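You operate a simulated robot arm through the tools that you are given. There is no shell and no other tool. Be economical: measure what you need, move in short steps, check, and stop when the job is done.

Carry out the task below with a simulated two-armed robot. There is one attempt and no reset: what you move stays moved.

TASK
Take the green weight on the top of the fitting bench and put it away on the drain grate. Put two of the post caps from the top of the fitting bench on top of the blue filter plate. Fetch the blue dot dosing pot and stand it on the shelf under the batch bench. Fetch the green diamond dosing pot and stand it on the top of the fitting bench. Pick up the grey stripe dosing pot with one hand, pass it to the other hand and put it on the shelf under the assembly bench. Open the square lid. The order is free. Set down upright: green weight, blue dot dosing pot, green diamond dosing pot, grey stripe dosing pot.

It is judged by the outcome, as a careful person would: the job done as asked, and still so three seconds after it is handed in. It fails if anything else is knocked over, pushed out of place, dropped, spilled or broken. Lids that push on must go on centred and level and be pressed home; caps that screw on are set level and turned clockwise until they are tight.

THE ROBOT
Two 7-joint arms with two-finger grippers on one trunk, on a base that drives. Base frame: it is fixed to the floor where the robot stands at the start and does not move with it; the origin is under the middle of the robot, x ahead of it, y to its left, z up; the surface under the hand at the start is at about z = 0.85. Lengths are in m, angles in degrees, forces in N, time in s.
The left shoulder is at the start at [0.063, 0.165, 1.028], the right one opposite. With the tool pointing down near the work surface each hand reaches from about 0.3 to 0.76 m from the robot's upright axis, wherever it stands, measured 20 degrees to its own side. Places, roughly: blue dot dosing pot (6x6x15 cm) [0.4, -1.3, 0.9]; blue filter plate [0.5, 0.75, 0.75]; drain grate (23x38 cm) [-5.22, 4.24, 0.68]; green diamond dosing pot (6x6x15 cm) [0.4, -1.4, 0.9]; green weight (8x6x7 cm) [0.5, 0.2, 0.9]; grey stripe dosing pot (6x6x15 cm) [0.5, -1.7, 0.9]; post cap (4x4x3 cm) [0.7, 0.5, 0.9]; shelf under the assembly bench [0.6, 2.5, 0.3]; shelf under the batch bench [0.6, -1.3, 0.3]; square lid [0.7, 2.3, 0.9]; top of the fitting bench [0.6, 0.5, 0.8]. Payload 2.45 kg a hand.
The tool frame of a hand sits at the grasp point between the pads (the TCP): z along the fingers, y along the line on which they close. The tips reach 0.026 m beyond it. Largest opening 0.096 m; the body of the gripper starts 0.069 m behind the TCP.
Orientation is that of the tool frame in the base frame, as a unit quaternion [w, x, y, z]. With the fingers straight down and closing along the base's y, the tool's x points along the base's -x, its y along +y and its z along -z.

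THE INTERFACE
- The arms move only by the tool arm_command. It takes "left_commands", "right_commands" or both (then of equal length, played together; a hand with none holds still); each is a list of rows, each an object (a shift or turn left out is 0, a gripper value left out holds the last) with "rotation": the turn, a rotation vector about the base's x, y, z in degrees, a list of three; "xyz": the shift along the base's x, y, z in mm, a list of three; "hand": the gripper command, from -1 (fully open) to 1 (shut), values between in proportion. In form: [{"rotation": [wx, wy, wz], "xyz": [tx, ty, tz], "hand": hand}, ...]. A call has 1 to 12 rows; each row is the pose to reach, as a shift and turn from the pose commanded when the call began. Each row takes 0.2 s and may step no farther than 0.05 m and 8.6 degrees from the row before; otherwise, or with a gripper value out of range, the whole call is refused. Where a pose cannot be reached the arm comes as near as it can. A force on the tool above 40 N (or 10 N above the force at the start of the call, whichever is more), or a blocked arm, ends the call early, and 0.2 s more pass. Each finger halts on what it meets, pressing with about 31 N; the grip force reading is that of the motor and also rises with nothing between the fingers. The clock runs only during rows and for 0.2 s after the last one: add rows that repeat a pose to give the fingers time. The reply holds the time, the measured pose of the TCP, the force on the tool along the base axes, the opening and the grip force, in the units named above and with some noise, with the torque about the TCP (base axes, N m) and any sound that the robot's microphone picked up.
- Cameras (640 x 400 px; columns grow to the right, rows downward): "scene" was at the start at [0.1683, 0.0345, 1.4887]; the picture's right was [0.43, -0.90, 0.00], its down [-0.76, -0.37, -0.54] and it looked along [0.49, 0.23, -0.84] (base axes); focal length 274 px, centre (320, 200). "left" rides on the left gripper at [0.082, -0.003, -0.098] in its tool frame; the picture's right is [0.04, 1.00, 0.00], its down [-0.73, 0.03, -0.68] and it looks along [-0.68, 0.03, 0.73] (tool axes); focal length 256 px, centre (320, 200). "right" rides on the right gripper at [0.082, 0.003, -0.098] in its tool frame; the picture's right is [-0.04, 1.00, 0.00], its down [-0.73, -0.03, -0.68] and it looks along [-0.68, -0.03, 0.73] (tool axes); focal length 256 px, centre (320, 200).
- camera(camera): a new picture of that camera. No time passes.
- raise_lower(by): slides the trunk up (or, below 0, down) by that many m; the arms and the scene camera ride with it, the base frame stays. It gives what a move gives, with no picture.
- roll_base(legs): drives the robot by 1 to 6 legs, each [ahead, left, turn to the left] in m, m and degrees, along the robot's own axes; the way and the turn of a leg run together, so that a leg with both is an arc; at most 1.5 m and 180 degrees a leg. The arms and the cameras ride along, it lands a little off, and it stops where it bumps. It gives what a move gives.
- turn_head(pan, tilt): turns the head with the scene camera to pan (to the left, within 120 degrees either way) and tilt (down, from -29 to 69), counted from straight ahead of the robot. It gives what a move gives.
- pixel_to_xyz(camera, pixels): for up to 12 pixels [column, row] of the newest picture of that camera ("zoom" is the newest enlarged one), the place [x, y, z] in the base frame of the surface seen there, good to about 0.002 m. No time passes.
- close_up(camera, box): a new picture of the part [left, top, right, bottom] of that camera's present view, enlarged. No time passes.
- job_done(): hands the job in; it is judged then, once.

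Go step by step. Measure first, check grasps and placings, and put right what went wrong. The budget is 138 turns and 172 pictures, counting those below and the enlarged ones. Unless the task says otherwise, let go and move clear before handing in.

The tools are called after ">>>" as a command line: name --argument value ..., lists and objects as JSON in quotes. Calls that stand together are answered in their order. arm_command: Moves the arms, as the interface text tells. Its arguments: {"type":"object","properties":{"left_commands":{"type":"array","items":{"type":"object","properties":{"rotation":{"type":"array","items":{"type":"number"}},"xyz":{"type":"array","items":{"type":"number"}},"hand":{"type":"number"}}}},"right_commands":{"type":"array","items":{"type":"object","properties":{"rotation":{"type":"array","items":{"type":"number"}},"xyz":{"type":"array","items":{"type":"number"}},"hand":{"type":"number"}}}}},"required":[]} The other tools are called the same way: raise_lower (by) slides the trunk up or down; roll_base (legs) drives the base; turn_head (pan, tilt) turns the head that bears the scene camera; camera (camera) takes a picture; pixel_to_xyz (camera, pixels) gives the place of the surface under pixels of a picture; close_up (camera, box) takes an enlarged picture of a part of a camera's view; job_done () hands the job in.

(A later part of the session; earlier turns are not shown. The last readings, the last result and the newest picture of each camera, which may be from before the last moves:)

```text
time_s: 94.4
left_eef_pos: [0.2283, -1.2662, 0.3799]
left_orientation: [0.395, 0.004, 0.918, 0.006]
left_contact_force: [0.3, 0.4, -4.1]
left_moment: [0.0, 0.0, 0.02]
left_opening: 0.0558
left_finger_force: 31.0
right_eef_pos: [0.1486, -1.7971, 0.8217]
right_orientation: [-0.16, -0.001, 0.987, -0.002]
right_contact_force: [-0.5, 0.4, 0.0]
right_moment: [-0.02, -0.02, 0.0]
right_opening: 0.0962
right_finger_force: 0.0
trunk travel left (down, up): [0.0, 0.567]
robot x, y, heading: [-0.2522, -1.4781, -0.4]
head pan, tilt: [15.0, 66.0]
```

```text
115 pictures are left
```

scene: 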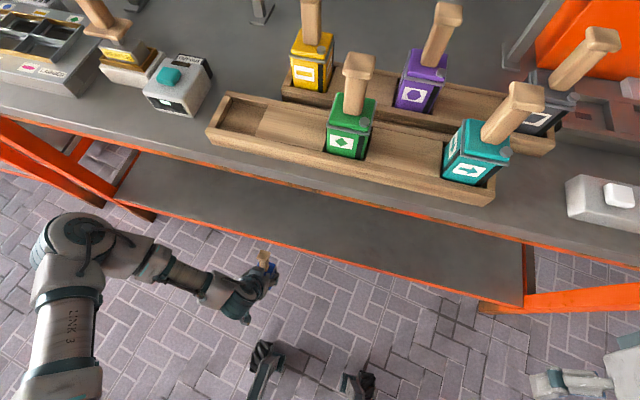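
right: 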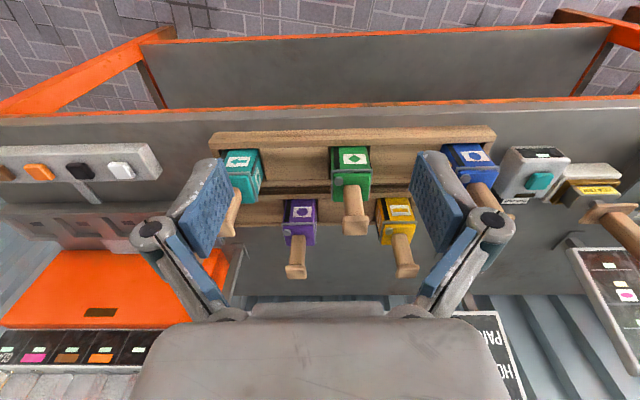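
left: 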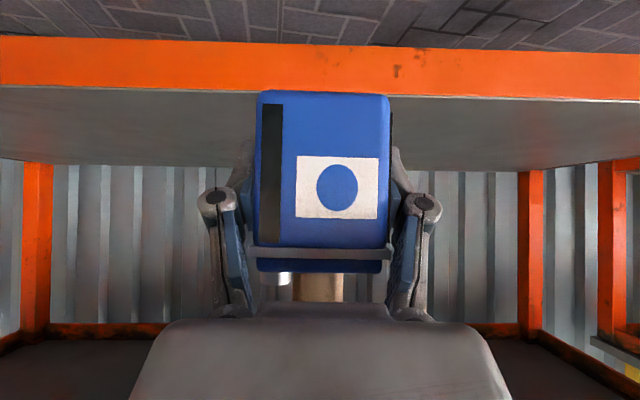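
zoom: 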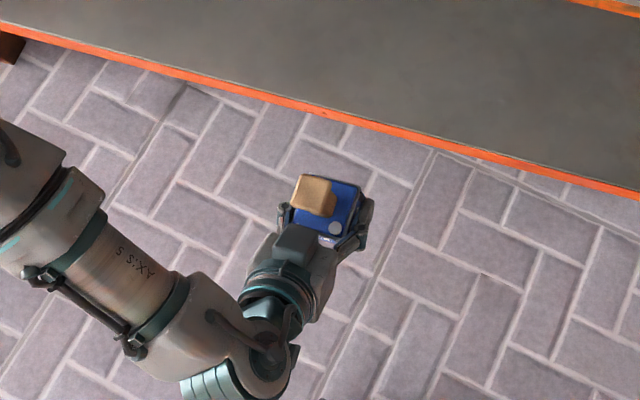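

Pot upright again. Move forward 200 mm over the shelf, then lower to TCP z≈0.327.

>>> arm_command --left_commands '[{"xyz": [45, 0, 0]}, {"xyz": [90, 0, 0]}, {"xyz": [135, 0, 0]}, {"xyz": [175, 0, 0]}, {"xyz": [202, 0, 0]}, {"xyz": [202, 0, -20]}, {"xyz": [202, 0, -40]}, {"xyz": [202, 0, -48]}, {"xyz": [202, 0, -48]}]'

>>> camera --camera "left"

```text
time_s: 96.4
left_eef_pos: [0.4188, -1.2487, 0.3569]
left_orientation: [0.395, 0.004, 0.919, 0.006]
left_contact_force: [-0.6, -0.8, -4.5]
left_moment: [0.02, 0.02, -0.03]
left_opening: 0.0556
left_finger_force: 30.2
left hand out of reach, approached as far as the arm can: row 6, 7, 8, 9
right_eef_pos: [0.148, -1.7979, 0.8221]
right_orientation: [-0.16, -0.002, 0.987, -0.002]
right_contact_force: [0.3, 0.6, -0.6]
right_moment: [-0.01, 0.05, 0.01]
right_opening: 0.096
right_finger_force: 0.2
trunk travel left (down, up): [0.0, 0.567]
robot x, y, heading: [-0.2477, -1.4773, 0.0]
head pan, tilt: [15.0, 66.0]
```

```text
114 pictures are left
```

left: 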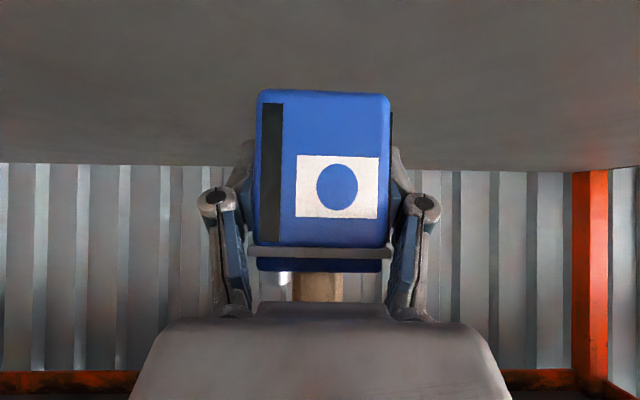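

Arm ran out at z 0.357. I'll drive 0.1 m ahead (base front stays well short of the bench) and then lower with the arm pulled back.

>>> roll_base --legs '[[0.1, 0, 0]]'

>>> arm_command --left_commands '[{"xyz": [-20, 0, 0]}, {"xyz": [-40, 0, 0]}, {"xyz": [-60, 0, 0]}, {"xyz": [-60, 0, 0]}, {"xyz": [-60, 0, 0]}]'

```text
time_s: 97.5
left_eef_pos: [0.5162, -1.2472, 0.3566]
left_orientation: [0.395, 0.003, 0.919, 0.007]
left_contact_force: [0.1, 0.8, -4.6]
left_moment: [0.0, 0.01, -0.03]
left_opening: 0.0556
left_finger_force: 31.0
right_eef_pos: [0.2471, -1.7974, 0.8219]
right_orientation: [-0.162, -0.003, 0.987, -0.002]
right_contact_force: [0.3, 0.2, -0.4]
right_moment: [0.02, 0.04, 0.04]
right_opening: 0.0959
right_finger_force: 0.0
trunk travel left (down, up): [0.0, 0.567]
robot x, y, heading: [-0.1522, -1.4773, 0.2]
head pan, tilt: [15.0, 66.0]
```

```text
time_s: 98.8
left_eef_pos: [0.4552, -1.2484, 0.3611]
left_orientation: [0.398, 0.003, 0.917, 0.007]
left_contact_force: [-0.3, 0.0, -4.9]
left_moment: [0.04, 0.02, 0.03]
left_opening: 0.0556
left_finger_force: 31.3
right_eef_pos: [0.2417, -1.7959, 0.8251]
right_orientation: [-0.156, -0.003, 0.988, -0.002]
right_contact_force: [-0.8, 0.2, -0.5]
right_moment: [0.01, 0.01, 0.0]
right_opening: 0.0961
right_finger_force: 0.0
trunk travel left (down, up): [0.0, 0.567]
robot x, y, heading: [-0.1524, -1.4807, 0.2]
head pan, tilt: [15.0, 66.0]
```

Now lower by 33 mm gently; force will tell touchdown.

>>> arm_command --left_commands '[{"xyz": [0, 0, -12]}, {"xyz": [0, 0, -22]}, {"xyz": [0, 0, -29]}, {"xyz": [0, 0, -33]}, {"xyz": [0, 0, -33]}, {"xyz": [0, 0, -33]}]'

>>> camera --camera "left"

```text
time_s: 100.2
left_eef_pos: [0.4546, -1.2417, 0.3372]
left_orientation: [0.398, 0.002, 0.917, 0.007]
left_contact_force: [-0.2, -0.3, -4.4]
left_moment: [-0.06, -0.02, -0.02]
left_opening: 0.0558
left_finger_force: 30.8
left hand out of reach, approached as far as the arm can: row 3, 4, 5, 6
right_eef_pos: [0.2414, -1.7973, 0.8245]
right_orientation: [-0.157, -0.002, 0.988, -0.002]
right_contact_force: [0.0, -0.7, 0.8]
right_moment: [0.0, 0.02, 0.01]
right_opening: 0.0962
right_finger_force: 0.0
trunk travel left (down, up): [0.0, 0.567]
robot x, y, heading: [-0.1507, -1.4784, 0.1]
head pan, tilt: [15.0, 66.0]
```

```text
113 pictures are left
```

left: 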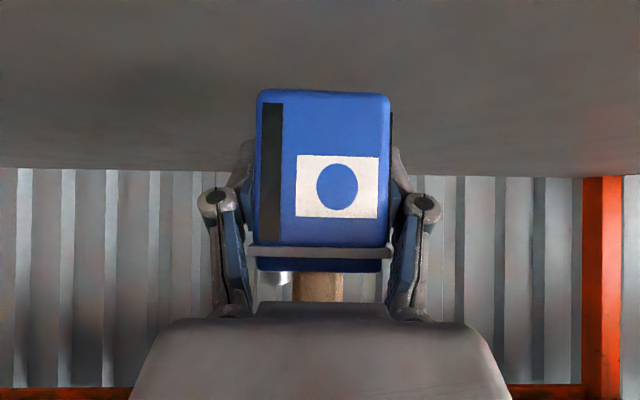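

About 11 mm short still. Pull in 35 mm and to the robot's side a bit, then lower.

>>> arm_command --left_commands '[{"xyz": [-18, 0, 0]}, {"xyz": [-36, 0, 0]}, {"xyz": [-36, 0, -4]}, {"xyz": [-36, 0, -8]}, {"xyz": [-36, 0, -11]}, {"xyz": [-36, 0, -11]}, {"xyz": [-36, 0, -11]}]'

```text
time_s: 101.8
left_eef_pos: [0.4168, -1.2415, 0.3337]
left_orientation: [0.398, 0.003, 0.917, 0.007]
left_contact_force: [0.5, 0.1, -5.3]
left_moment: [-0.04, 0.01, -0.01]
left_opening: 0.0555
left_finger_force: 31.4
left hand out of reach, approached as far as the arm can: row 4, 5, 6, 7
right_eef_pos: [0.2423, -1.7974, 0.8247]
right_orientation: [-0.156, -0.003, 0.988, -0.003]
right_contact_force: [0.8, -0.4, -1.0]
right_moment: [0.0, 0.01, -0.01]
right_opening: 0.0961
right_finger_force: 0.0
trunk travel left (down, up): [0.0, 0.567]
robot x, y, heading: [-0.1511, -1.4791, -0.0]
head pan, tilt: [15.0, 66.0]
```

Only 7 mm remain. I'll try a small 4° tilt with the wrist, which should free a little more reach, and lower until contact.

>>> arm_command --left_commands '[{"xyz": [-10, -5, 0], "rotation": [0, 2, 0]}, {"xyz": [-20, -10, -3], "rotation": [0, 4, 0]}, {"xyz": [-20, -10, -6], "rotation": [0, 4, 0]}, {"xyz": [-20, -10, -9], "rotation": [0, 4, 0]}, {"xyz": [-20, -10, -9], "rotation": [0, 4, 0]}]'

>>> camera --camera "left"

>>> camera --camera "scene"

```text
time_s: 103.0
left_eef_pos: [0.3975, -1.2489, 0.3291]
left_orientation: [0.365, 0.003, 0.931, 0.007]
left_contact_force: [0.5, 0.3, -4.2]
left_moment: [0.02, 0.03, 0.01]
left_opening: 0.0558
left_finger_force: 31.2
left hand out of reach, approached as far as the arm can: row 4, 5
right_eef_pos: [0.2411, -1.7968, 0.8243]
right_orientation: [-0.157, -0.003, 0.988, -0.001]
right_contact_force: [0.2, -0.7, -0.2]
right_moment: [-0.01, 0.0, -0.02]
right_opening: 0.0959
right_finger_force: 0.1
trunk travel left (down, up): [0.0, 0.567]
robot x, y, heading: [-0.1543, -1.4786, 0.1]
head pan, tilt: [15.0, 66.0]
```

```text
112 pictures are left
```

left: 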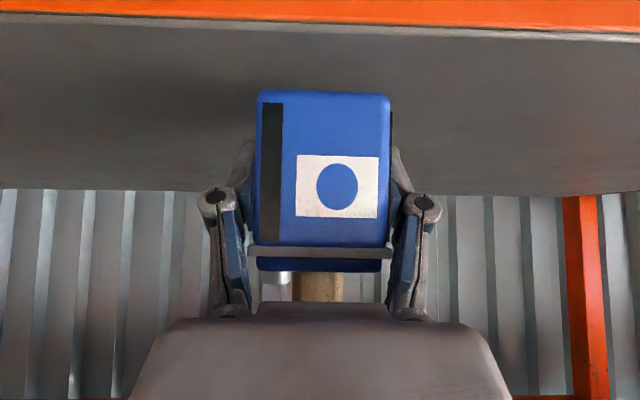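

```text
111 pictures are left
```

scene: 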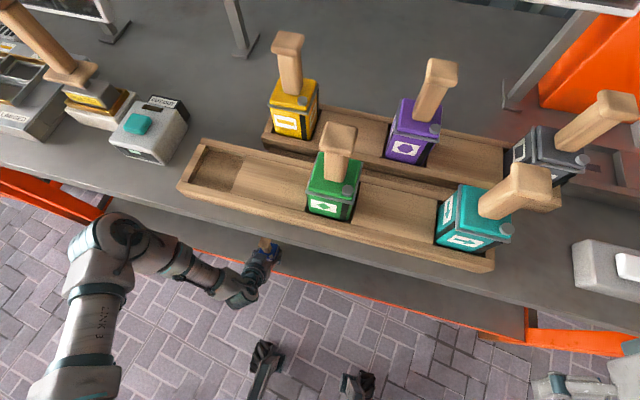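

The pot's front bottom edge is ~1–2 mm above the shelf, 15 mm inside the shelf edge. I'll release slowly, then back out along the tool axis.

>>> arm_command --left_commands '[{"hand": -0.15}, {"hand": -0.25}, {"hand": -0.4}, {"hand": -0.6}, {"hand": -0.8}, {"hand": -0.8}]'

>>> camera --camera "left"

```text
time_s: 104.3
left_eef_pos: [0.3973, -1.2481, 0.3292]
left_orientation: [0.366, 0.004, 0.931, 0.007]
left_contact_force: [-0.4, 0.0, -0.1]
left_moment: [-0.02, 0.02, 0.0]
left_opening: 0.0864
left_finger_force: 0.0
right_eef_pos: [0.2415, -1.7966, 0.8245]
right_orientation: [-0.156, -0.003, 0.988, -0.002]
right_contact_force: [0.5, -0.2, 0.1]
right_moment: [0.01, 0.02, 0.0]
right_opening: 0.096
right_finger_force: 0.0
trunk travel left (down, up): [0.0, 0.567]
robot x, y, heading: [-0.1518, -1.4761, 0.2]
head pan, tilt: [15.0, 66.0]
```

```text
110 pictures are left
```

left: 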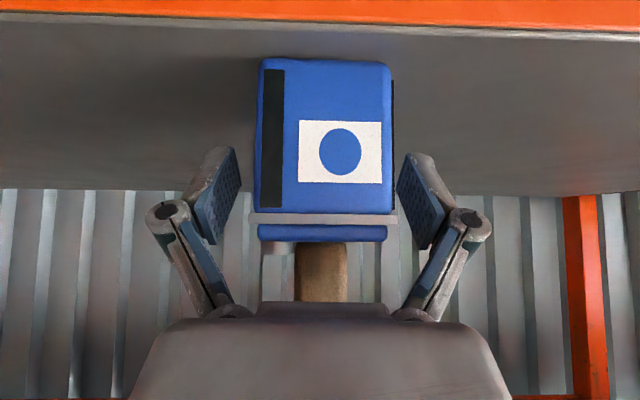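

The pot stands on the shelf. I'll verify it's upright and back out.

>>> pixel_to_xyz --camera "left" --pixels '[[300, 75], [370, 75], [300, 200], [370, 200], [325, 10], [325, 20]]'

>>> arm_command --left_commands '[{"xyz": [-25, 0, 25], "hand": -1}, {"xyz": [-50, 0, 50]}, {"xyz": [-75, 0, 75]}, {"xyz": [-100, 0, 105]}, {"xyz": [-130, 10, 140]}, {"xyz": [-150, 20, 180]}]'

>>> camera --camera "left"

```text
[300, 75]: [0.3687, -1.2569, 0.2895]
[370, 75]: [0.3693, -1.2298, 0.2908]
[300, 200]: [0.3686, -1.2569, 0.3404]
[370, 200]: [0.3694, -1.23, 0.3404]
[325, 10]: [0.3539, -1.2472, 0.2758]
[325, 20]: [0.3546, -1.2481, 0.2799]
```

```text
time_s: 105.8
left_eef_pos: [0.281, -1.2239, 0.4614]
left_orientation: [0.367, 0.003, 0.93, 0.006]
left_contact_force: [0.4, -0.1, 0.4]
left_moment: [0.02, 0.04, 0.0]
left_opening: 0.0959
left_finger_force: 0.1
left hand out of reach, approached as far as the arm can: row 5, 6
right_eef_pos: [0.2411, -1.7964, 0.8243]
right_orientation: [-0.157, -0.002, 0.988, -0.003]
right_contact_force: [-0.2, -0.4, -0.5]
right_moment: [0.0, -0.03, -0.02]
right_opening: 0.0958
right_finger_force: 0.2
trunk travel left (down, up): [0.0, 0.567]
robot x, y, heading: [-0.1516, -1.4775, -0.0]
head pan, tilt: [15.0, 66.0]
```

```text
109 pictures are left
```

left: 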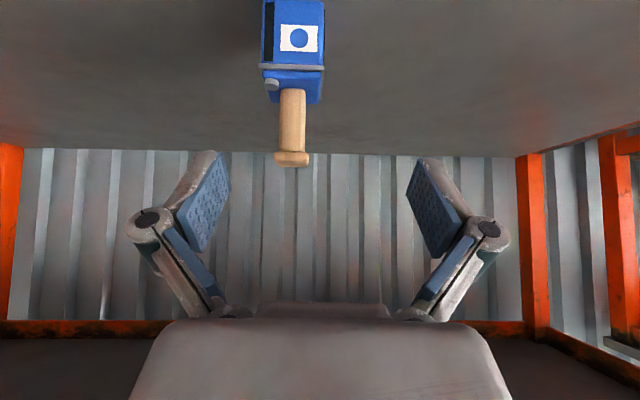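

Blue pot stands upright on the shelf (front face x 0.369 at both heights). Back the robot 0.15 m, then raise the trunk 0.2.

>>> roll_base --legs '[[-0.15, 0, 0]]'

>>> raise_lower --by 0.2

>>> turn_head --pan 0 --tilt 50

>>> camera --camera "scene"

```text
time_s: 107.1
left_eef_pos: [0.131, -1.2243, 0.4615]
left_orientation: [0.367, 0.002, 0.93, 0.008]
left_contact_force: [-0.8, 0.2, -0.6]
left_moment: [0.0, 0.01, 0.01]
left_opening: 0.0962
left_finger_force: 0.0
right_eef_pos: [0.091, -1.796, 0.825]
right_orientation: [-0.156, -0.004, 0.988, -0.002]
right_contact_force: [0.6, -0.1, 0.6]
right_moment: [0.01, -0.04, 0.02]
right_opening: 0.0959
right_finger_force: 0.1
trunk travel left (down, up): [0.0, 0.567]
robot x, y, heading: [-0.3012, -1.4833, 0.2]
head pan, tilt: [15.0, 66.0]
```

```text
time_s: 109.3
left_eef_pos: [0.13, -1.2241, 0.6622]
left_orientation: [0.368, 0.003, 0.93, 0.007]
left_contact_force: [0.6, 0.3, -0.2]
left_moment: [0.04, 0.0, 0.01]
left_opening: 0.0959
left_finger_force: 0.0
right_eef_pos: [0.0875, -1.7964, 1.0262]
right_orientation: [-0.155, -0.004, 0.988, -0.003]
right_contact_force: [-0.1, -0.8, -0.2]
right_moment: [0.0, 0.02, -0.01]
right_opening: 0.0961
right_finger_force: 0.2
trunk travel left (down, up): [-0.2, 0.367]
robot x, y, heading: [-0.3009, -1.4757, 0.1]
head pan, tilt: [15.0, 66.0]
```

```text
time_s: 110.1
left_eef_pos: [0.1299, -1.2242, 0.664]
left_orientation: [0.369, 0.003, 0.93, 0.007]
left_contact_force: [0.3, -0.4, 0.5]
left_moment: [0.02, 0.02, 0.02]
left_opening: 0.096
left_finger_force: 0.1
right_eef_pos: [0.0872, -1.7964, 1.0271]
right_orientation: [-0.154, -0.003, 0.988, -0.001]
right_contact_force: [0.1, 0.2, -0.3]
right_moment: [0.04, 0.0, 0.0]
right_opening: 0.0958
right_finger_force: 0.0
trunk travel left (down, up): [-0.2, 0.367]
robot x, y, heading: [-0.3047, -1.4772, -0.0]
head pan, tilt: [0.0, 50.0]
```

```text
108 pictures are left
```

scene: 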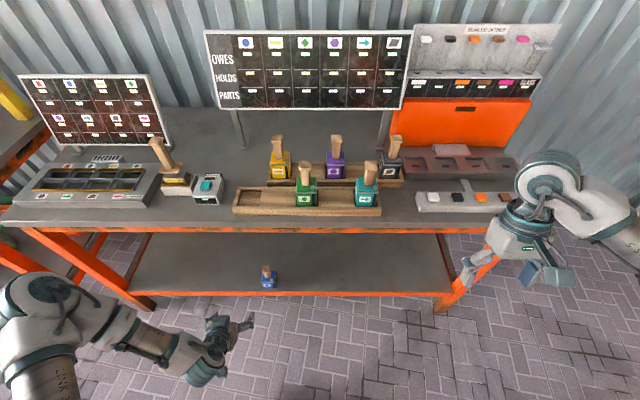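

Blue done. Now raise the left hand back above bench height and level the right hand (tilted 18°), then shift the robot 0.14 m right for the green pot.

>>> arm_command --left_commands '[{"xyz": [0, 0, 45]}, {"xyz": [0, 0, 90]}, {"xyz": [0, 0, 135]}, {"xyz": [0, 0, 180]}, {"xyz": [0, 0, 225]}, {"xyz": [0, 0, 270]}, {"xyz": [0, 0, 310]}, {"xyz": [10, 0, 340]}, {"xyz": [20, 0, 350]}]' --right_commands '[{"rotation": [0, -6, 0], "xyz": [0, 0, 20]}, {"rotation": [0, -12, 0], "xyz": [0, 0, 40]}, {"rotation": [0, -17.8, 0], "xyz": [0, 0, 60]}, {"rotation": [0, -17.8, 0], "xyz": [0, 0, 80]}, {"rotation": [0, -17.8, 0], "xyz": [0, 0, 90]}, {"rotation": [0, -17.8, 0], "xyz": [0, 0, 90]}, {"rotation": [0, -17.8, 0], "xyz": [0, 0, 90]}, {"rotation": [0, -17.8, 0], "xyz": [0, 0, 90]}, {"rotation": [0, -17.8, 0], "xyz": [0, 0, 90]}]'

>>> roll_base --legs '[[0.05, -0.14, 0]]'

>>> arm_command --left_commands '[{}, {}, {}, {}, {}, {}]'

>>> camera --camera "left"

```text
time_s: 112.1
left_eef_pos: [0.1487, -1.2233, 1.0127]
left_orientation: [0.368, 0.003, 0.93, 0.007]
left_contact_force: [-0.4, 0.8, -0.6]
left_moment: [0.01, 0.02, -0.01]
left_opening: 0.0962
left_finger_force: 0.1
left hand out of reach, approached as far as the arm can: row 3, 4, 5, 6, 7
right_eef_pos: [0.0883, -1.797, 1.1169]
right_orientation: [0.0, -0.002, 1.0, -0.003]
right_contact_force: [0.4, -0.4, 0.1]
right_moment: [-0.01, 0.01, -0.04]
right_opening: 0.096
right_finger_force: 0.1
trunk travel left (down, up): [-0.2, 0.367]
robot x, y, heading: [-0.303, -1.4782, -0.1]
head pan, tilt: [0.0, 50.0]
```

```text
time_s: 113.5
left_eef_pos: [0.1992, -1.338, 1.0077]
left_orientation: [0.37, -0.002, 0.929, -0.003]
left_contact_force: [-0.7, 0.2, -0.1]
left_moment: [-0.03, -0.06, 0.01]
left_opening: 0.096
left_finger_force: 0.2
right_eef_pos: [0.1391, -1.9094, 1.1238]
right_orientation: [0.001, -0.004, 1.0, -0.014]
right_contact_force: [-0.6, 0.0, 0.4]
right_moment: [-0.05, -0.02, 0.01]
right_opening: 0.0958
right_finger_force: 0.0
trunk travel left (down, up): [-0.2, 0.367]
robot x, y, heading: [-0.2516, -1.6114, 0.1]
head pan, tilt: [0.0, 50.0]
```

```text
time_s: 114.8
left_eef_pos: [0.1975, -1.3545, 1.0133]
left_orientation: [0.37, 0.001, 0.929, 0.004]
left_contact_force: [-0.2, 0.4, -0.2]
left_moment: [-0.02, -0.03, 0.01]
left_opening: 0.096
left_finger_force: 0.0
right_eef_pos: [0.1367, -1.9273, 1.117]
right_orientation: [0.003, -0.005, 1.0, -0.004]
right_contact_force: [0.8, 1.0, -0.3]
right_moment: [-0.05, 0.0, -0.01]
right_opening: 0.0959
right_finger_force: 0.0
trunk travel left (down, up): [-0.2, 0.367]
robot x, y, heading: [-0.25, -1.6102, -0.2]
head pan, tilt: [0.0, 50.0]
```

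```text
107 pictures are left
```

left: 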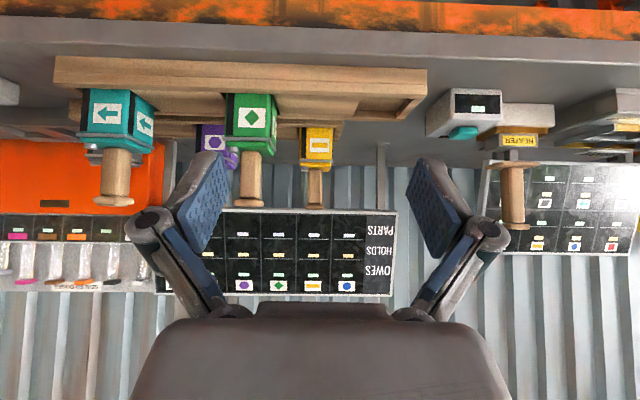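

Move the left hand to the standoff for green at (0.334, −1.437, 0.980).

>>> arm_command --left_commands '[{"xyz": [30, -30, 0]}, {"xyz": [60, -60, 0]}, {"xyz": [95, -83, -10]}, {"xyz": [120, -83, -22]}, {"xyz": [137, -83, -33]}, {"xyz": [137, -83, -33]}, {"xyz": [137, -83, -33]}, {"xyz": [137, -83, -33]}, {"xyz": [137, -83, -33]}, {"xyz": [137, -83, -33]}]'

>>> camera --camera "left"

```text
time_s: 117.0
left_eef_pos: [0.3337, -1.4712, 0.9852]
left_orientation: [0.37, 0.008, 0.929, 0.017]
left_contact_force: [-1.3, -1.2, 1.4]
left_moment: [0.06, 0.01, 0.09]
left_opening: 0.0961
left_finger_force: 0.0
right_eef_pos: [0.1347, -1.9638, 1.1095]
right_orientation: [0.002, -0.003, 1.0, 0.009]
right_contact_force: [0.2, -0.5, -0.2]
right_moment: [0.08, 0.01, -0.03]
right_opening: 0.0958
right_finger_force: 0.1
trunk travel left (down, up): [-0.2, 0.367]
robot x, y, heading: [-0.2549, -1.6187, -0.1]
head pan, tilt: [0.0, 50.0]
```

```text
106 pictures are left
```

left: 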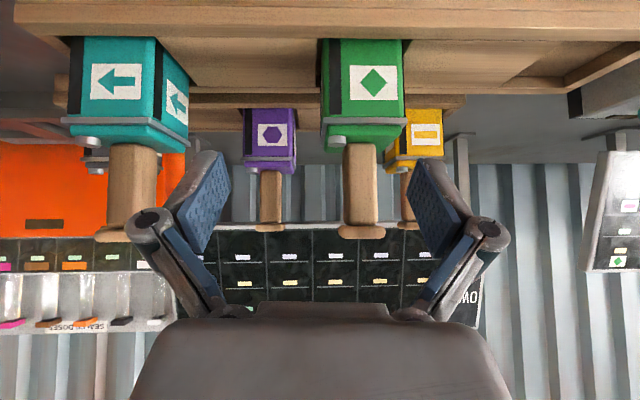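

The body sways slowly after sideways moves (right hand shifted 36 mm unbidden). I'll wait it out.

>>> arm_command --left_commands '[{}, {}, {}, {}, {}, {}, {}, {}, {}, {}, {}, {}]'

>>> arm_command --left_commands '[{}, {}, {}, {}, {}, {}]'

>>> camera --camera "left"

```text
time_s: 119.7
left_eef_pos: [0.3332, -1.472, 0.9846]
left_orientation: [0.37, 0.008, 0.929, 0.018]
left_contact_force: [-0.4, -0.7, -0.2]
left_moment: [0.07, 0.0, 0.02]
left_opening: 0.0963
left_finger_force: 0.1
right_eef_pos: [0.1369, -1.9664, 1.1103]
right_orientation: [0.001, -0.002, 1.0, 0.011]
right_contact_force: [-1.3, -1.0, -0.3]
right_moment: [0.09, 0.02, -0.07]
right_opening: 0.0958
right_finger_force: 0.2
trunk travel left (down, up): [-0.2, 0.367]
robot x, y, heading: [-0.2505, -1.6178, -0.0]
head pan, tilt: [0.0, 50.0]
```

```text
time_s: 121.0
left_eef_pos: [0.3325, -1.4258, 0.9807]
left_orientation: [0.37, -0.002, 0.929, 0.001]
left_contact_force: [-0.1, 1.8, -0.3]
left_moment: [-0.14, 0.0, -0.08]
left_opening: 0.0959
left_finger_force: 0.0
right_eef_pos: [0.1359, -1.9137, 1.122]
right_orientation: [0.003, -0.006, 1.0, -0.01]
right_contact_force: [0.8, 1.4, -0.3]
right_moment: [-0.14, 0.01, 0.03]
right_opening: 0.0961
right_finger_force: 0.0
trunk travel left (down, up): [-0.2, 0.367]
robot x, y, heading: [-0.2496, -1.6099, 0.2]
head pan, tilt: [0.0, 50.0]
```

```text
105 pictures are left
```

left: 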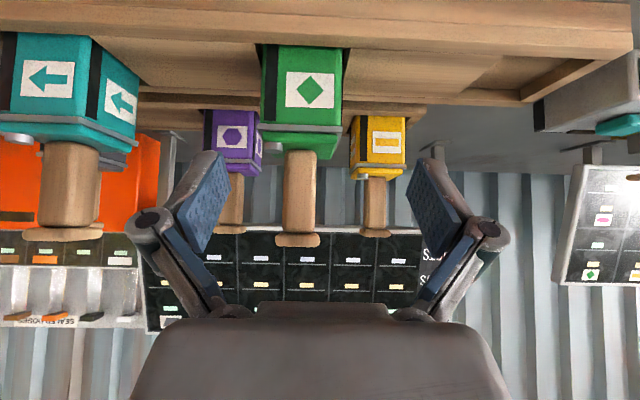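

Still rocking. I'll sample a few short waits to see the period and damping.

>>> arm_command --left_commands '[{}]'

>>> arm_command --left_commands '[{}]'

>>> arm_command --left_commands '[{}]'

>>> arm_command --left_commands '[{}]'

>>> arm_command --left_commands '[{}]'

>>> arm_command --left_commands '[{}, {}, {}, {}, {}, {}, {}, {}, {}, {}, {}, {}]'

>>> arm_command --left_commands '[{}]'

>>> arm_command --left_commands '[{}]'

```text
time_s: 121.5
left_eef_pos: [0.3343, -1.4718, 0.9849]
left_orientation: [0.37, 0.007, 0.929, 0.018]
left_contact_force: [-0.3, -1.5, 0.6]
left_moment: [0.13, -0.02, 0.14]
left_opening: 0.0963
left_finger_force: 0.0
right_eef_pos: [0.1353, -1.964, 1.1094]
right_orientation: [0.002, -0.003, 1.0, 0.01]
right_contact_force: [-0.3, -1.1, -0.7]
right_moment: [0.11, 0.03, -0.03]
right_opening: 0.0958
right_finger_force: 0.1
trunk travel left (down, up): [-0.2, 0.367]
robot x, y, heading: [-0.2521, -1.6188, 0.3]
head pan, tilt: [0.0, 50.0]
```

```text
time_s: 121.8
left_eef_pos: [0.3324, -1.4264, 0.9798]
left_orientation: [0.37, -0.002, 0.929, 0.002]
left_contact_force: [1.0, 0.0, 0.1]
left_moment: [-0.05, 0.0, -0.03]
left_opening: 0.096
left_finger_force: 0.1
right_eef_pos: [0.1364, -1.9152, 1.1217]
right_orientation: [0.003, -0.006, 1.0, -0.009]
right_contact_force: [1.7, 0.2, -0.1]
right_moment: [-0.04, 0.01, 0.0]
right_opening: 0.096
right_finger_force: 0.0
trunk travel left (down, up): [-0.2, 0.367]
robot x, y, heading: [-0.2534, -1.6072, 0.0]
head pan, tilt: [0.0, 50.0]
```

```text
time_s: 122.2
left_eef_pos: [0.3347, -1.4699, 0.9847]
left_orientation: [0.369, 0.007, 0.929, 0.017]
left_contact_force: [-0.1, 0.0, -0.4]
left_moment: [0.03, -0.01, 0.04]
left_opening: 0.096
left_finger_force: 0.0
right_eef_pos: [0.1349, -1.9614, 1.1104]
right_orientation: [0.001, -0.003, 1.0, 0.009]
right_contact_force: [-0.1, -0.3, -0.6]
right_moment: [0.0, -0.02, -0.04]
right_opening: 0.0959
right_finger_force: 0.0
trunk travel left (down, up): [-0.2, 0.367]
robot x, y, heading: [-0.2521, -1.6197, 0.2]
head pan, tilt: [0.0, 50.0]
```

```text
time_s: 122.7
left_eef_pos: [0.3337, -1.4289, 0.9808]
left_orientation: [0.37, -0.002, 0.929, 0.003]
left_contact_force: [0.3, 1.0, -0.6]
left_moment: [-0.08, 0.02, -0.05]
left_opening: 0.0959
left_finger_force: 0.1
right_eef_pos: [0.1366, -1.9184, 1.1211]
right_orientation: [0.003, -0.006, 1.0, -0.007]
right_contact_force: [-0.6, 0.3, 0.2]
right_moment: [-0.06, 0.01, 0.0]
right_opening: 0.0962
right_finger_force: 0.0
trunk travel left (down, up): [-0.2, 0.367]
robot x, y, heading: [-0.2498, -1.6118, 0.1]
head pan, tilt: [0.0, 50.0]
```

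```text
time_s: 123.0
left_eef_pos: [0.3338, -1.4652, 0.9838]
left_orientation: [0.37, 0.006, 0.929, 0.015]
left_contact_force: [-0.6, -1.3, -0.2]
left_moment: [0.03, 0.01, 0.07]
left_opening: 0.0962
left_finger_force: 0.0
right_eef_pos: [0.1361, -1.9574, 1.1114]
right_orientation: [0.001, -0.003, 1.0, 0.007]
right_contact_force: [-0.2, -0.8, 0.5]
right_moment: [0.06, -0.01, -0.01]
right_opening: 0.0959
right_finger_force: 0.1
trunk travel left (down, up): [-0.2, 0.367]
robot x, y, heading: [-0.2527, -1.6169, 0.3]
head pan, tilt: [0.0, 50.0]
```

```text
time_s: 125.7
left_eef_pos: [0.3344, -1.4611, 0.9832]
left_orientation: [0.369, 0.005, 0.929, 0.014]
left_contact_force: [0.3, 0.0, 0.4]
left_moment: [0.0, 0.03, 0.0]
left_opening: 0.096
left_finger_force: 0.0
right_eef_pos: [0.1363, -1.9532, 1.1131]
right_orientation: [0.001, -0.004, 1.0, 0.005]
right_contact_force: [0.2, 0.2, -0.6]
right_moment: [0.02, 0.01, 0.01]
right_opening: 0.0956
right_finger_force: 0.0
trunk travel left (down, up): [-0.2, 0.367]
robot x, y, heading: [-0.251, -1.6158, 0.1]
head pan, tilt: [0.0, 50.0]
```

```text
time_s: 126.0
left_eef_pos: [0.334, -1.4374, 0.9815]
left_orientation: [0.37, 0.0, 0.929, 0.006]
left_contact_force: [0.0, 0.6, -0.5]
left_moment: [0.01, 0.0, -0.01]
left_opening: 0.096
left_finger_force: 0.1
right_eef_pos: [0.1364, -1.9278, 1.1195]
right_orientation: [0.003, -0.006, 1.0, -0.005]
right_contact_force: [-0.4, 0.1, 0.1]
right_moment: [-0.06, 0.02, 0.01]
right_opening: 0.0958
right_finger_force: 0.0
trunk travel left (down, up): [-0.2, 0.367]
robot x, y, heading: [-0.2496, -1.6093, 0.3]
head pan, tilt: [0.0, 50.0]
```

```text
time_s: 126.5
left_eef_pos: [0.3338, -1.4564, 0.9824]
left_orientation: [0.37, 0.004, 0.929, 0.013]
left_contact_force: [-0.8, 0.2, 0.0]
left_moment: [0.04, 0.03, 0.02]
left_opening: 0.096
left_finger_force: 0.0
right_eef_pos: [0.1363, -1.949, 1.1137]
right_orientation: [0.001, -0.003, 1.0, 0.003]
right_contact_force: [-0.5, -1.0, 0.2]
right_moment: [0.02, -0.05, -0.01]
right_opening: 0.0957
right_finger_force: 0.1
trunk travel left (down, up): [-0.2, 0.367]
robot x, y, heading: [-0.2529, -1.6145, -0.1]
head pan, tilt: [0.0, 50.0]
```

It is a 0.8 s rocking that decays slowly, with mean y ≈ −1.447. I'll wait about 10 s more.

>>> arm_command --left_commands '[{}, {}, {}, {}, {}, {}, {}, {}, {}, {}, {}, {}]'

>>> arm_command --left_commands '[{}, {}, {}, {}, {}, {}, {}, {}, {}, {}, {}, {}]'

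>>> arm_command --left_commands '[{}, {}, {}, {}, {}, {}, {}, {}, {}, {}, {}, {}]'

>>> arm_command --left_commands '[{}, {}, {}, {}, {}, {}, {}, {}, {}, {}, {}, {}]'

>>> camera --camera "left"

>>> pixel_to_xyz --camera "left" --pixels '[[310, 90], [310, 60], [310, 190], [270, 60], [340, 60]]'

```text
time_s: 129.1
left_eef_pos: [0.3343, -1.4517, 0.9825]
left_orientation: [0.369, 0.003, 0.929, 0.011]
left_contact_force: [-0.3, 0.8, 0.0]
left_moment: [0.0, 0.03, 0.01]
left_opening: 0.096
left_finger_force: 0.2
right_eef_pos: [0.1354, -1.9439, 1.115]
right_orientation: [0.002, -0.005, 1.0, 0.001]
right_contact_force: [0.5, -0.4, 0.3]
right_moment: [0.0, 0.01, 0.04]
right_opening: 0.096
right_finger_force: 0.0
trunk travel left (down, up): [-0.2, 0.367]
robot x, y, heading: [-0.2512, -1.611, -0.0]
head pan, tilt: [0.0, 50.0]
```

```text
time_s: 131.7
left_eef_pos: [0.3339, -1.4497, 0.9822]
left_orientation: [0.371, 0.002, 0.929, 0.01]
left_contact_force: [-0.1, -0.3, 0.1]
left_moment: [-0.02, 0.01, -0.01]
left_opening: 0.0963
left_finger_force: 0.0
right_eef_pos: [0.137, -1.94, 1.1157]
right_orientation: [0.002, -0.004, 1.0, 0.001]
right_contact_force: [-0.3, -0.7, 0.3]
right_moment: [0.02, 0.01, 0.0]
right_opening: 0.0963
right_finger_force: 0.1
trunk travel left (down, up): [-0.2, 0.367]
robot x, y, heading: [-0.2533, -1.616, 0.3]
head pan, tilt: [0.0, 50.0]
```

```text
time_s: 134.2
left_eef_pos: [0.3341, -1.4491, 0.9824]
left_orientation: [0.369, 0.002, 0.929, 0.011]
left_contact_force: [-0.5, 0.4, -0.3]
left_moment: [-0.03, 0.0, -0.01]
left_opening: 0.0961
left_finger_force: 0.1
right_eef_pos: [0.1341, -1.9405, 1.1169]
right_orientation: [0.001, -0.004, 1.0, 0.001]
right_contact_force: [0.8, 0.0, 0.2]
right_moment: [-0.03, 0.01, 0.0]
right_opening: 0.0958
right_finger_force: 0.1
trunk travel left (down, up): [-0.2, 0.367]
robot x, y, heading: [-0.25, -1.6087, 0.1]
head pan, tilt: [0.0, 50.0]
```

```text
time_s: 136.8
left_eef_pos: [0.3336, -1.4491, 0.9833]
left_orientation: [0.369, 0.003, 0.929, 0.01]
left_contact_force: [-0.2, -0.1, 0.6]
left_moment: [-0.01, -0.04, -0.02]
left_opening: 0.0959
left_finger_force: 0.2
right_eef_pos: [0.1356, -1.9409, 1.1159]
right_orientation: [0.002, -0.005, 1.0, 0.001]
right_contact_force: [0.0, -0.5, 0.5]
right_moment: [0.01, 0.02, 0.01]
right_opening: 0.0959
right_finger_force: 0.0
trunk travel left (down, up): [-0.2, 0.367]
robot x, y, heading: [-0.2519, -1.6152, 0.1]
head pan, tilt: [0.0, 50.0]
```

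```text
104 pictures are left
```

left: 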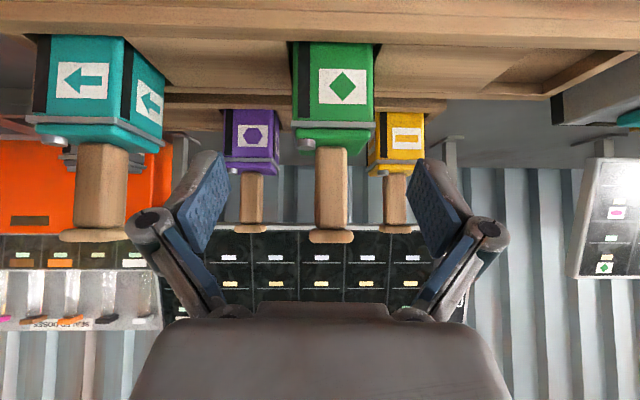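

```text
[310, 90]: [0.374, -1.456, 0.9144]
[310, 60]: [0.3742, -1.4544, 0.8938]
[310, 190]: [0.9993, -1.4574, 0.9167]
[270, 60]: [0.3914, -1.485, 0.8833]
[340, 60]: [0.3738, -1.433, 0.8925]
```

Settled; pot centre is y ≈ −1.437. Shift +12 mm, advance, close and lift.

>>> arm_command --left_commands '[{"xyz": [0, 6, 0]}, {"xyz": [0, 12, 0]}, {"xyz": [20, 12, -22]}, {"xyz": [40, 12, -44]}, {"xyz": [58, 12, -63]}, {"xyz": [69, 12, -75]}, {"xyz": [69, 12, -75]}, {"xyz": [69, 12, -75], "hand": 1}, {"xyz": [69, 12, -75]}, {"xyz": [69, 12, -75]}, {"xyz": [69, 12, -55]}, {"xyz": [69, 12, -35]}]'

>>> camera --camera "left"

>>> camera --camera "scene"

```text
time_s: 139.4
left_eef_pos: [0.4014, -1.4354, 0.9484]
left_orientation: [0.369, 0.002, 0.929, 0.011]
left_contact_force: [0.1, 0.6, -3.9]
left_moment: [0.0, 0.02, 0.01]
left_opening: 0.0557
left_finger_force: 30.6
right_eef_pos: [0.1348, -1.9395, 1.1164]
right_orientation: [0.003, -0.004, 1.0, 0.0]
right_contact_force: [-0.6, -0.5, -0.6]
right_moment: [-0.01, 0.01, 0.0]
right_opening: 0.0959
right_finger_force: 0.1
trunk travel left (down, up): [-0.2, 0.367]
robot x, y, heading: [-0.2516, -1.6151, 0.3]
head pan, tilt: [0.0, 50.0]
```

```text
103 pictures are left
```

left: 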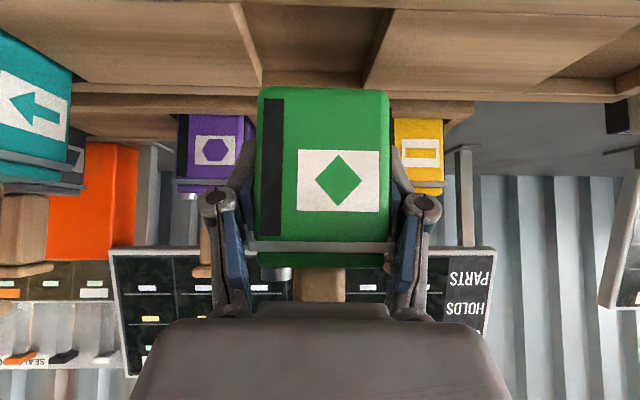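

```text
102 pictures are left
```

scene: 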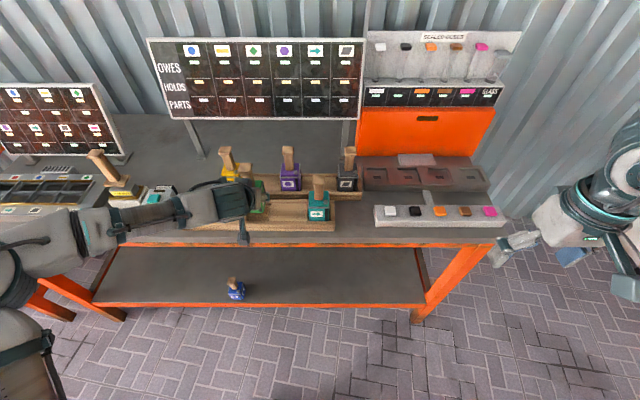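

Green gripped and upright. Lift it to z≈1.10 and pull it back; then drive forward 0.15 m so the right hand can reach the grey pot's handle from above.

>>> arm_command --left_commands '[{"xyz": [0, 0, 40]}, {"xyz": [0, 0, 80]}, {"xyz": [-20, 0, 115]}, {"xyz": [-50, 0, 145]}, {"xyz": [-90, 0, 150]}, {"xyz": [-110, 0, 150]}]' --right_commands '[{"xyz": [20, 10, 10]}, {"xyz": [40, 20, 20]}, {"xyz": [60, 30, 30]}, {"xyz": [80, 40, 40]}, {"xyz": [100, 50, 40]}, {"xyz": [120, 60, 40]}]'

>>> roll_base --legs '[[0.15, 0, 0]]'

>>> arm_command --right_commands '[{}, {}, {}, {}, {}, {}, {}, {}, {}, {}, {}, {}]'

>>> camera --camera "right"

>>> camera --camera "scene"

```text
time_s: 140.8
left_eef_pos: [0.2939, -1.4345, 1.0962]
left_orientation: [0.369, 0.002, 0.93, 0.009]
left_contact_force: [-0.4, 0.4, -4.0]
left_moment: [0.0, 0.0, 0.0]
left_opening: 0.0558
left_finger_force: 31.3
right_eef_pos: [0.2549, -1.8784, 1.1559]
right_orientation: [0.002, -0.004, 1.0, 0.0]
right_contact_force: [0.9, -0.5, -0.6]
right_moment: [-0.01, 0.03, 0.01]
right_opening: 0.0958
right_finger_force: 0.0
trunk travel left (down, up): [-0.2, 0.367]
robot x, y, heading: [-0.2502, -1.6139, 0.1]
head pan, tilt: [0.0, 50.0]
```

```text
time_s: 142.2
left_eef_pos: [0.4401, -1.4354, 1.0998]
left_orientation: [0.37, 0.003, 0.929, 0.01]
left_contact_force: [-0.2, -0.4, -3.1]
left_moment: [0.02, 0.03, -0.01]
left_opening: 0.0556
left_finger_force: 31.3
right_eef_pos: [0.4009, -1.8796, 1.1562]
right_orientation: [0.003, -0.004, 1.0, -0.001]
right_contact_force: [0.6, 1.1, -0.8]
right_moment: [0.03, 0.01, -0.02]
right_opening: 0.096
right_finger_force: 0.0
trunk travel left (down, up): [-0.2, 0.367]
robot x, y, heading: [-0.1031, -1.6132, -0.1]
head pan, tilt: [0.0, 50.0]
```

```text
time_s: 144.8
left_eef_pos: [0.437, -1.4359, 1.0994]
left_orientation: [0.372, 0.002, 0.928, 0.009]
left_contact_force: [-0.1, -0.5, -3.5]
left_moment: [-0.01, 0.04, 0.01]
left_opening: 0.0554
left_finger_force: 30.7
right_eef_pos: [0.3997, -1.8782, 1.1601]
right_orientation: [0.003, -0.004, 1.0, 0.0]
right_contact_force: [0.4, -0.3, 0.8]
right_moment: [0.0, 0.01, 0.01]
right_opening: 0.0958
right_finger_force: 0.1
trunk travel left (down, up): [-0.2, 0.367]
robot x, y, heading: [-0.1078, -1.614, 0.3]
head pan, tilt: [0.0, 50.0]
```

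```text
101 pictures are left
```

right: 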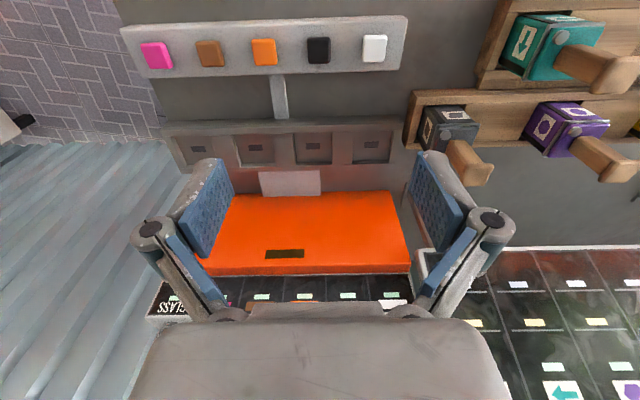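

```text
100 pictures are left
```

scene: 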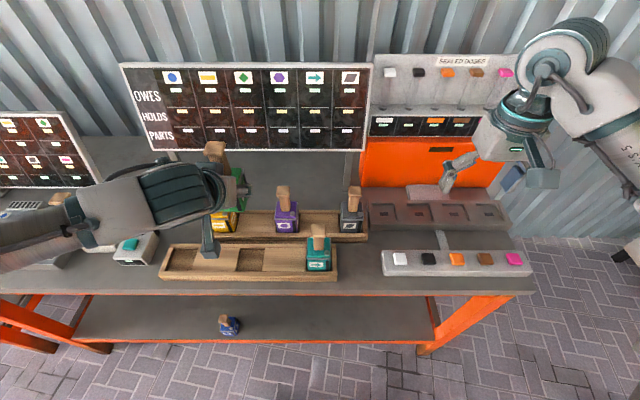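

Right hand at (0.400, −1.878, 1.160); grey handle near (0.51, −1.69). Moving above it and measuring.

>>> arm_command --right_commands '[{"xyz": [15, 20, 0]}, {"xyz": [30, 45, 0]}, {"xyz": [45, 72, 0]}, {"xyz": [60, 100, 0]}, {"xyz": [75, 128, 0]}, {"xyz": [90, 154, -10]}, {"xyz": [100, 174, -20]}, {"xyz": [110, 188, -35]}, {"xyz": [110, 188, -35]}, {"xyz": [110, 188, -35]}]'

>>> arm_command --right_commands '[{}, {}, {}, {}, {}, {}, {}, {}, {}, {}, {}, {}]'

>>> arm_command --right_commands '[{}, {}, {}, {}, {}, {}, {}, {}, {}, {}, {}, {}]'

>>> camera --camera "right"

>>> close_up --camera "scene" --box '[260, 160, 420, 280]'

```text
time_s: 147.0
left_eef_pos: [0.4373, -1.4333, 1.1005]
left_orientation: [0.372, 0.002, 0.928, 0.009]
left_contact_force: [-0.4, -0.4, -4.4]
left_moment: [-0.02, 0.0, -0.01]
left_opening: 0.0553
left_finger_force: 30.4
right_eef_pos: [0.5093, -1.687, 1.1234]
right_orientation: [0.003, -0.005, 1.0, 0.0]
right_contact_force: [-0.3, 0.5, -0.3]
right_moment: [-0.01, 0.0, 0.0]
right_opening: 0.0961
right_finger_force: 0.1
trunk travel left (down, up): [-0.2, 0.367]
robot x, y, heading: [-0.1046, -1.6134, 0.3]
head pan, tilt: [0.0, 50.0]
```

```text
time_s: 149.6
left_eef_pos: [0.4382, -1.4339, 1.0995]
left_orientation: [0.371, 0.002, 0.928, 0.009]
left_contact_force: [0.1, -0.1, -3.4]
left_moment: [0.0, 0.04, 0.01]
left_opening: 0.0559
left_finger_force: 30.7
right_eef_pos: [0.5095, -1.6881, 1.125]
right_orientation: [0.003, -0.004, 1.0, -0.001]
right_contact_force: [0.2, -0.3, 0.4]
right_moment: [-0.04, -0.02, 0.02]
right_opening: 0.0961
right_finger_force: 0.0
trunk travel left (down, up): [-0.2, 0.367]
robot x, y, heading: [-0.1067, -1.613, -0.0]
head pan, tilt: [0.0, 50.0]
```

```text
time_s: 152.2
left_eef_pos: [0.4387, -1.433, 1.0991]
left_orientation: [0.372, 0.003, 0.928, 0.009]
left_contact_force: [0.8, 0.1, -3.9]
left_moment: [-0.02, -0.01, -0.01]
left_opening: 0.0556
left_finger_force: 30.9
right_eef_pos: [0.5087, -1.6863, 1.1256]
right_orientation: [0.005, -0.004, 1.0, 0.0]
right_contact_force: [0.1, -1.3, 0.5]
right_moment: [-0.01, 0.02, 0.05]
right_opening: 0.0962
right_finger_force: 0.2
trunk travel left (down, up): [-0.2, 0.367]
robot x, y, heading: [-0.1052, -1.6163, 0.0]
head pan, tilt: [0.0, 50.0]
```

```text
99 pictures are left
```

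right: 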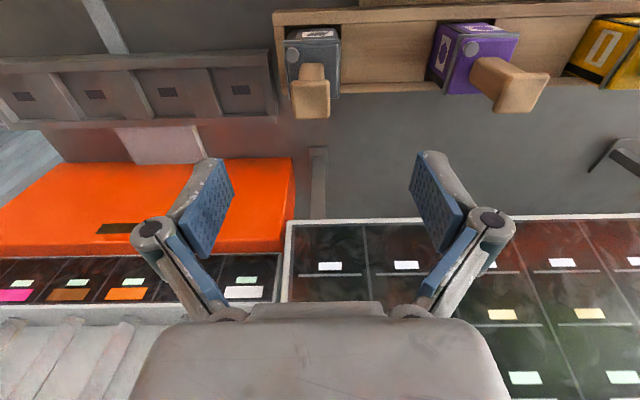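

```text
3.33 times, centred on (340, 220) of scene
```

zoom: 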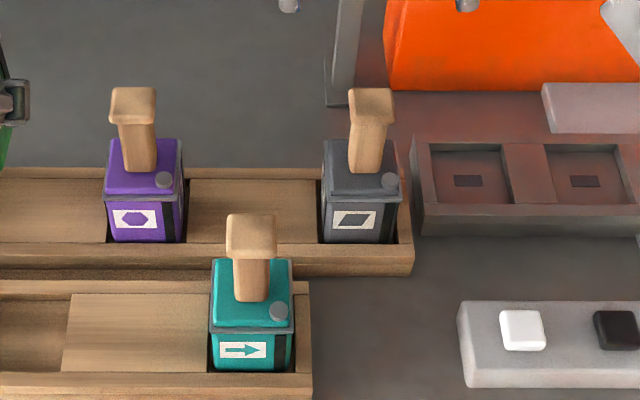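

>>> pixel_to_xyz --camera "right" --pixels '[[295, 100], [328, 98], [312, 92], [312, 112], [312, 70], [303, 72], [323, 72], [295, 55], [335, 52]]'

>>> pixel_to_xyz --camera "zoom" --pixels '[[355, 95], [388, 95], [352, 112], [388, 115], [355, 140], [384, 140], [370, 165], [330, 165], [330, 230], [392, 230]]'

```text
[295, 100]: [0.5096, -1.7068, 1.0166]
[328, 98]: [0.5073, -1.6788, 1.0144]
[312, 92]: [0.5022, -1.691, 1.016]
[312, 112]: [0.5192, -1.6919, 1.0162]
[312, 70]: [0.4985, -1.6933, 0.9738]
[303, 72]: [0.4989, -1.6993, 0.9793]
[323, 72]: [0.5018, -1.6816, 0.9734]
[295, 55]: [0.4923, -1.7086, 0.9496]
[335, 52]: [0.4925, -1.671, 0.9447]
```

```text
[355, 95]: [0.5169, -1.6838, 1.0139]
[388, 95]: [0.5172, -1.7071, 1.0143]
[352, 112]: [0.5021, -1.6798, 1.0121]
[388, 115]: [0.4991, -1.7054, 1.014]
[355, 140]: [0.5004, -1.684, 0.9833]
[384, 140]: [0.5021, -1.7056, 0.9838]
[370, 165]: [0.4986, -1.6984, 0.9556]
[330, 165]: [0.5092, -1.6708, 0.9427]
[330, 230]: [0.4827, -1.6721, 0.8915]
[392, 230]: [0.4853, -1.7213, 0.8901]
```

Handle centre is (0.511, −1.693), top 1.015. Descend to TCP z≈0.990, grip the handle, lift 30 mm.

>>> arm_command --right_commands '[{"xyz": [2, -6, -30], "hand": -0.4}, {"xyz": [2, -6, -65]}, {"xyz": [2, -6, -100]}, {"xyz": [2, -6, -125]}, {"xyz": [2, -6, -135]}, {"xyz": [2, -6, -135]}, {"xyz": [2, -6, -135], "hand": 1}, {"xyz": [2, -6, -135]}, {"xyz": [2, -6, -135]}, {"xyz": [2, -6, -120]}, {"xyz": [2, -6, -105]}, {"xyz": [2, -6, -105]}]'

>>> camera --camera "right"

>>> close_up --camera "scene" --box '[260, 140, 420, 260]'

```text
time_s: 154.8
left_eef_pos: [0.4389, -1.4339, 1.0994]
left_orientation: [0.37, 0.002, 0.929, 0.009]
left_contact_force: [-1.1, 0.0, -4.0]
left_moment: [0.03, 0.01, 0.01]
left_opening: 0.056
left_finger_force: 31.2
right_eef_pos: [0.5119, -1.6947, 1.0186]
right_orientation: [0.003, -0.004, 1.0, -0.001]
right_contact_force: [0.6, -0.2, -3.8]
right_moment: [-0.04, 0.02, -0.02]
right_opening: 0.0241
right_finger_force: 30.8
trunk travel left (down, up): [-0.2, 0.367]
robot x, y, heading: [-0.1047, -1.6111, 0.1]
head pan, tilt: [0.0, 50.0]
```

```text
97 pictures are left
```

right: 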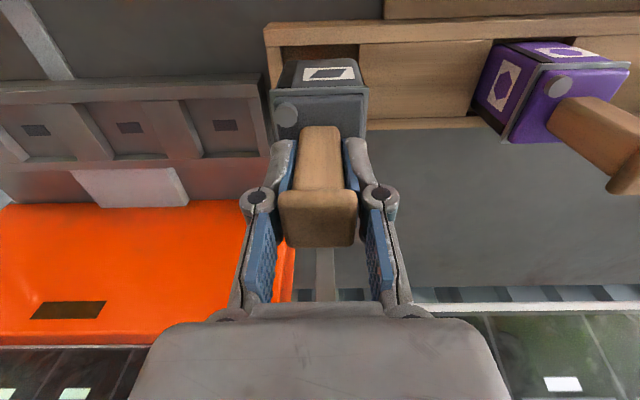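

```text
3.33 times, centred on (340, 200) of scene
```

zoom: 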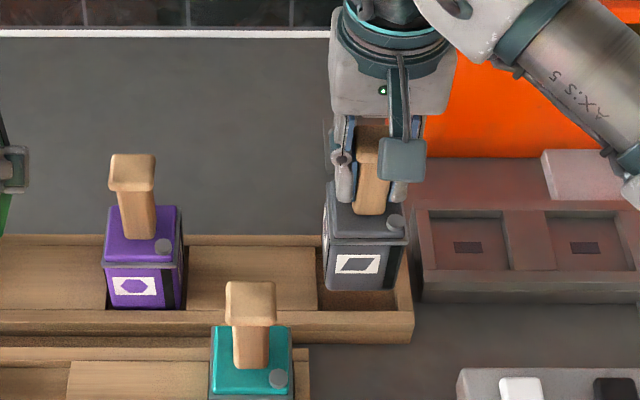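

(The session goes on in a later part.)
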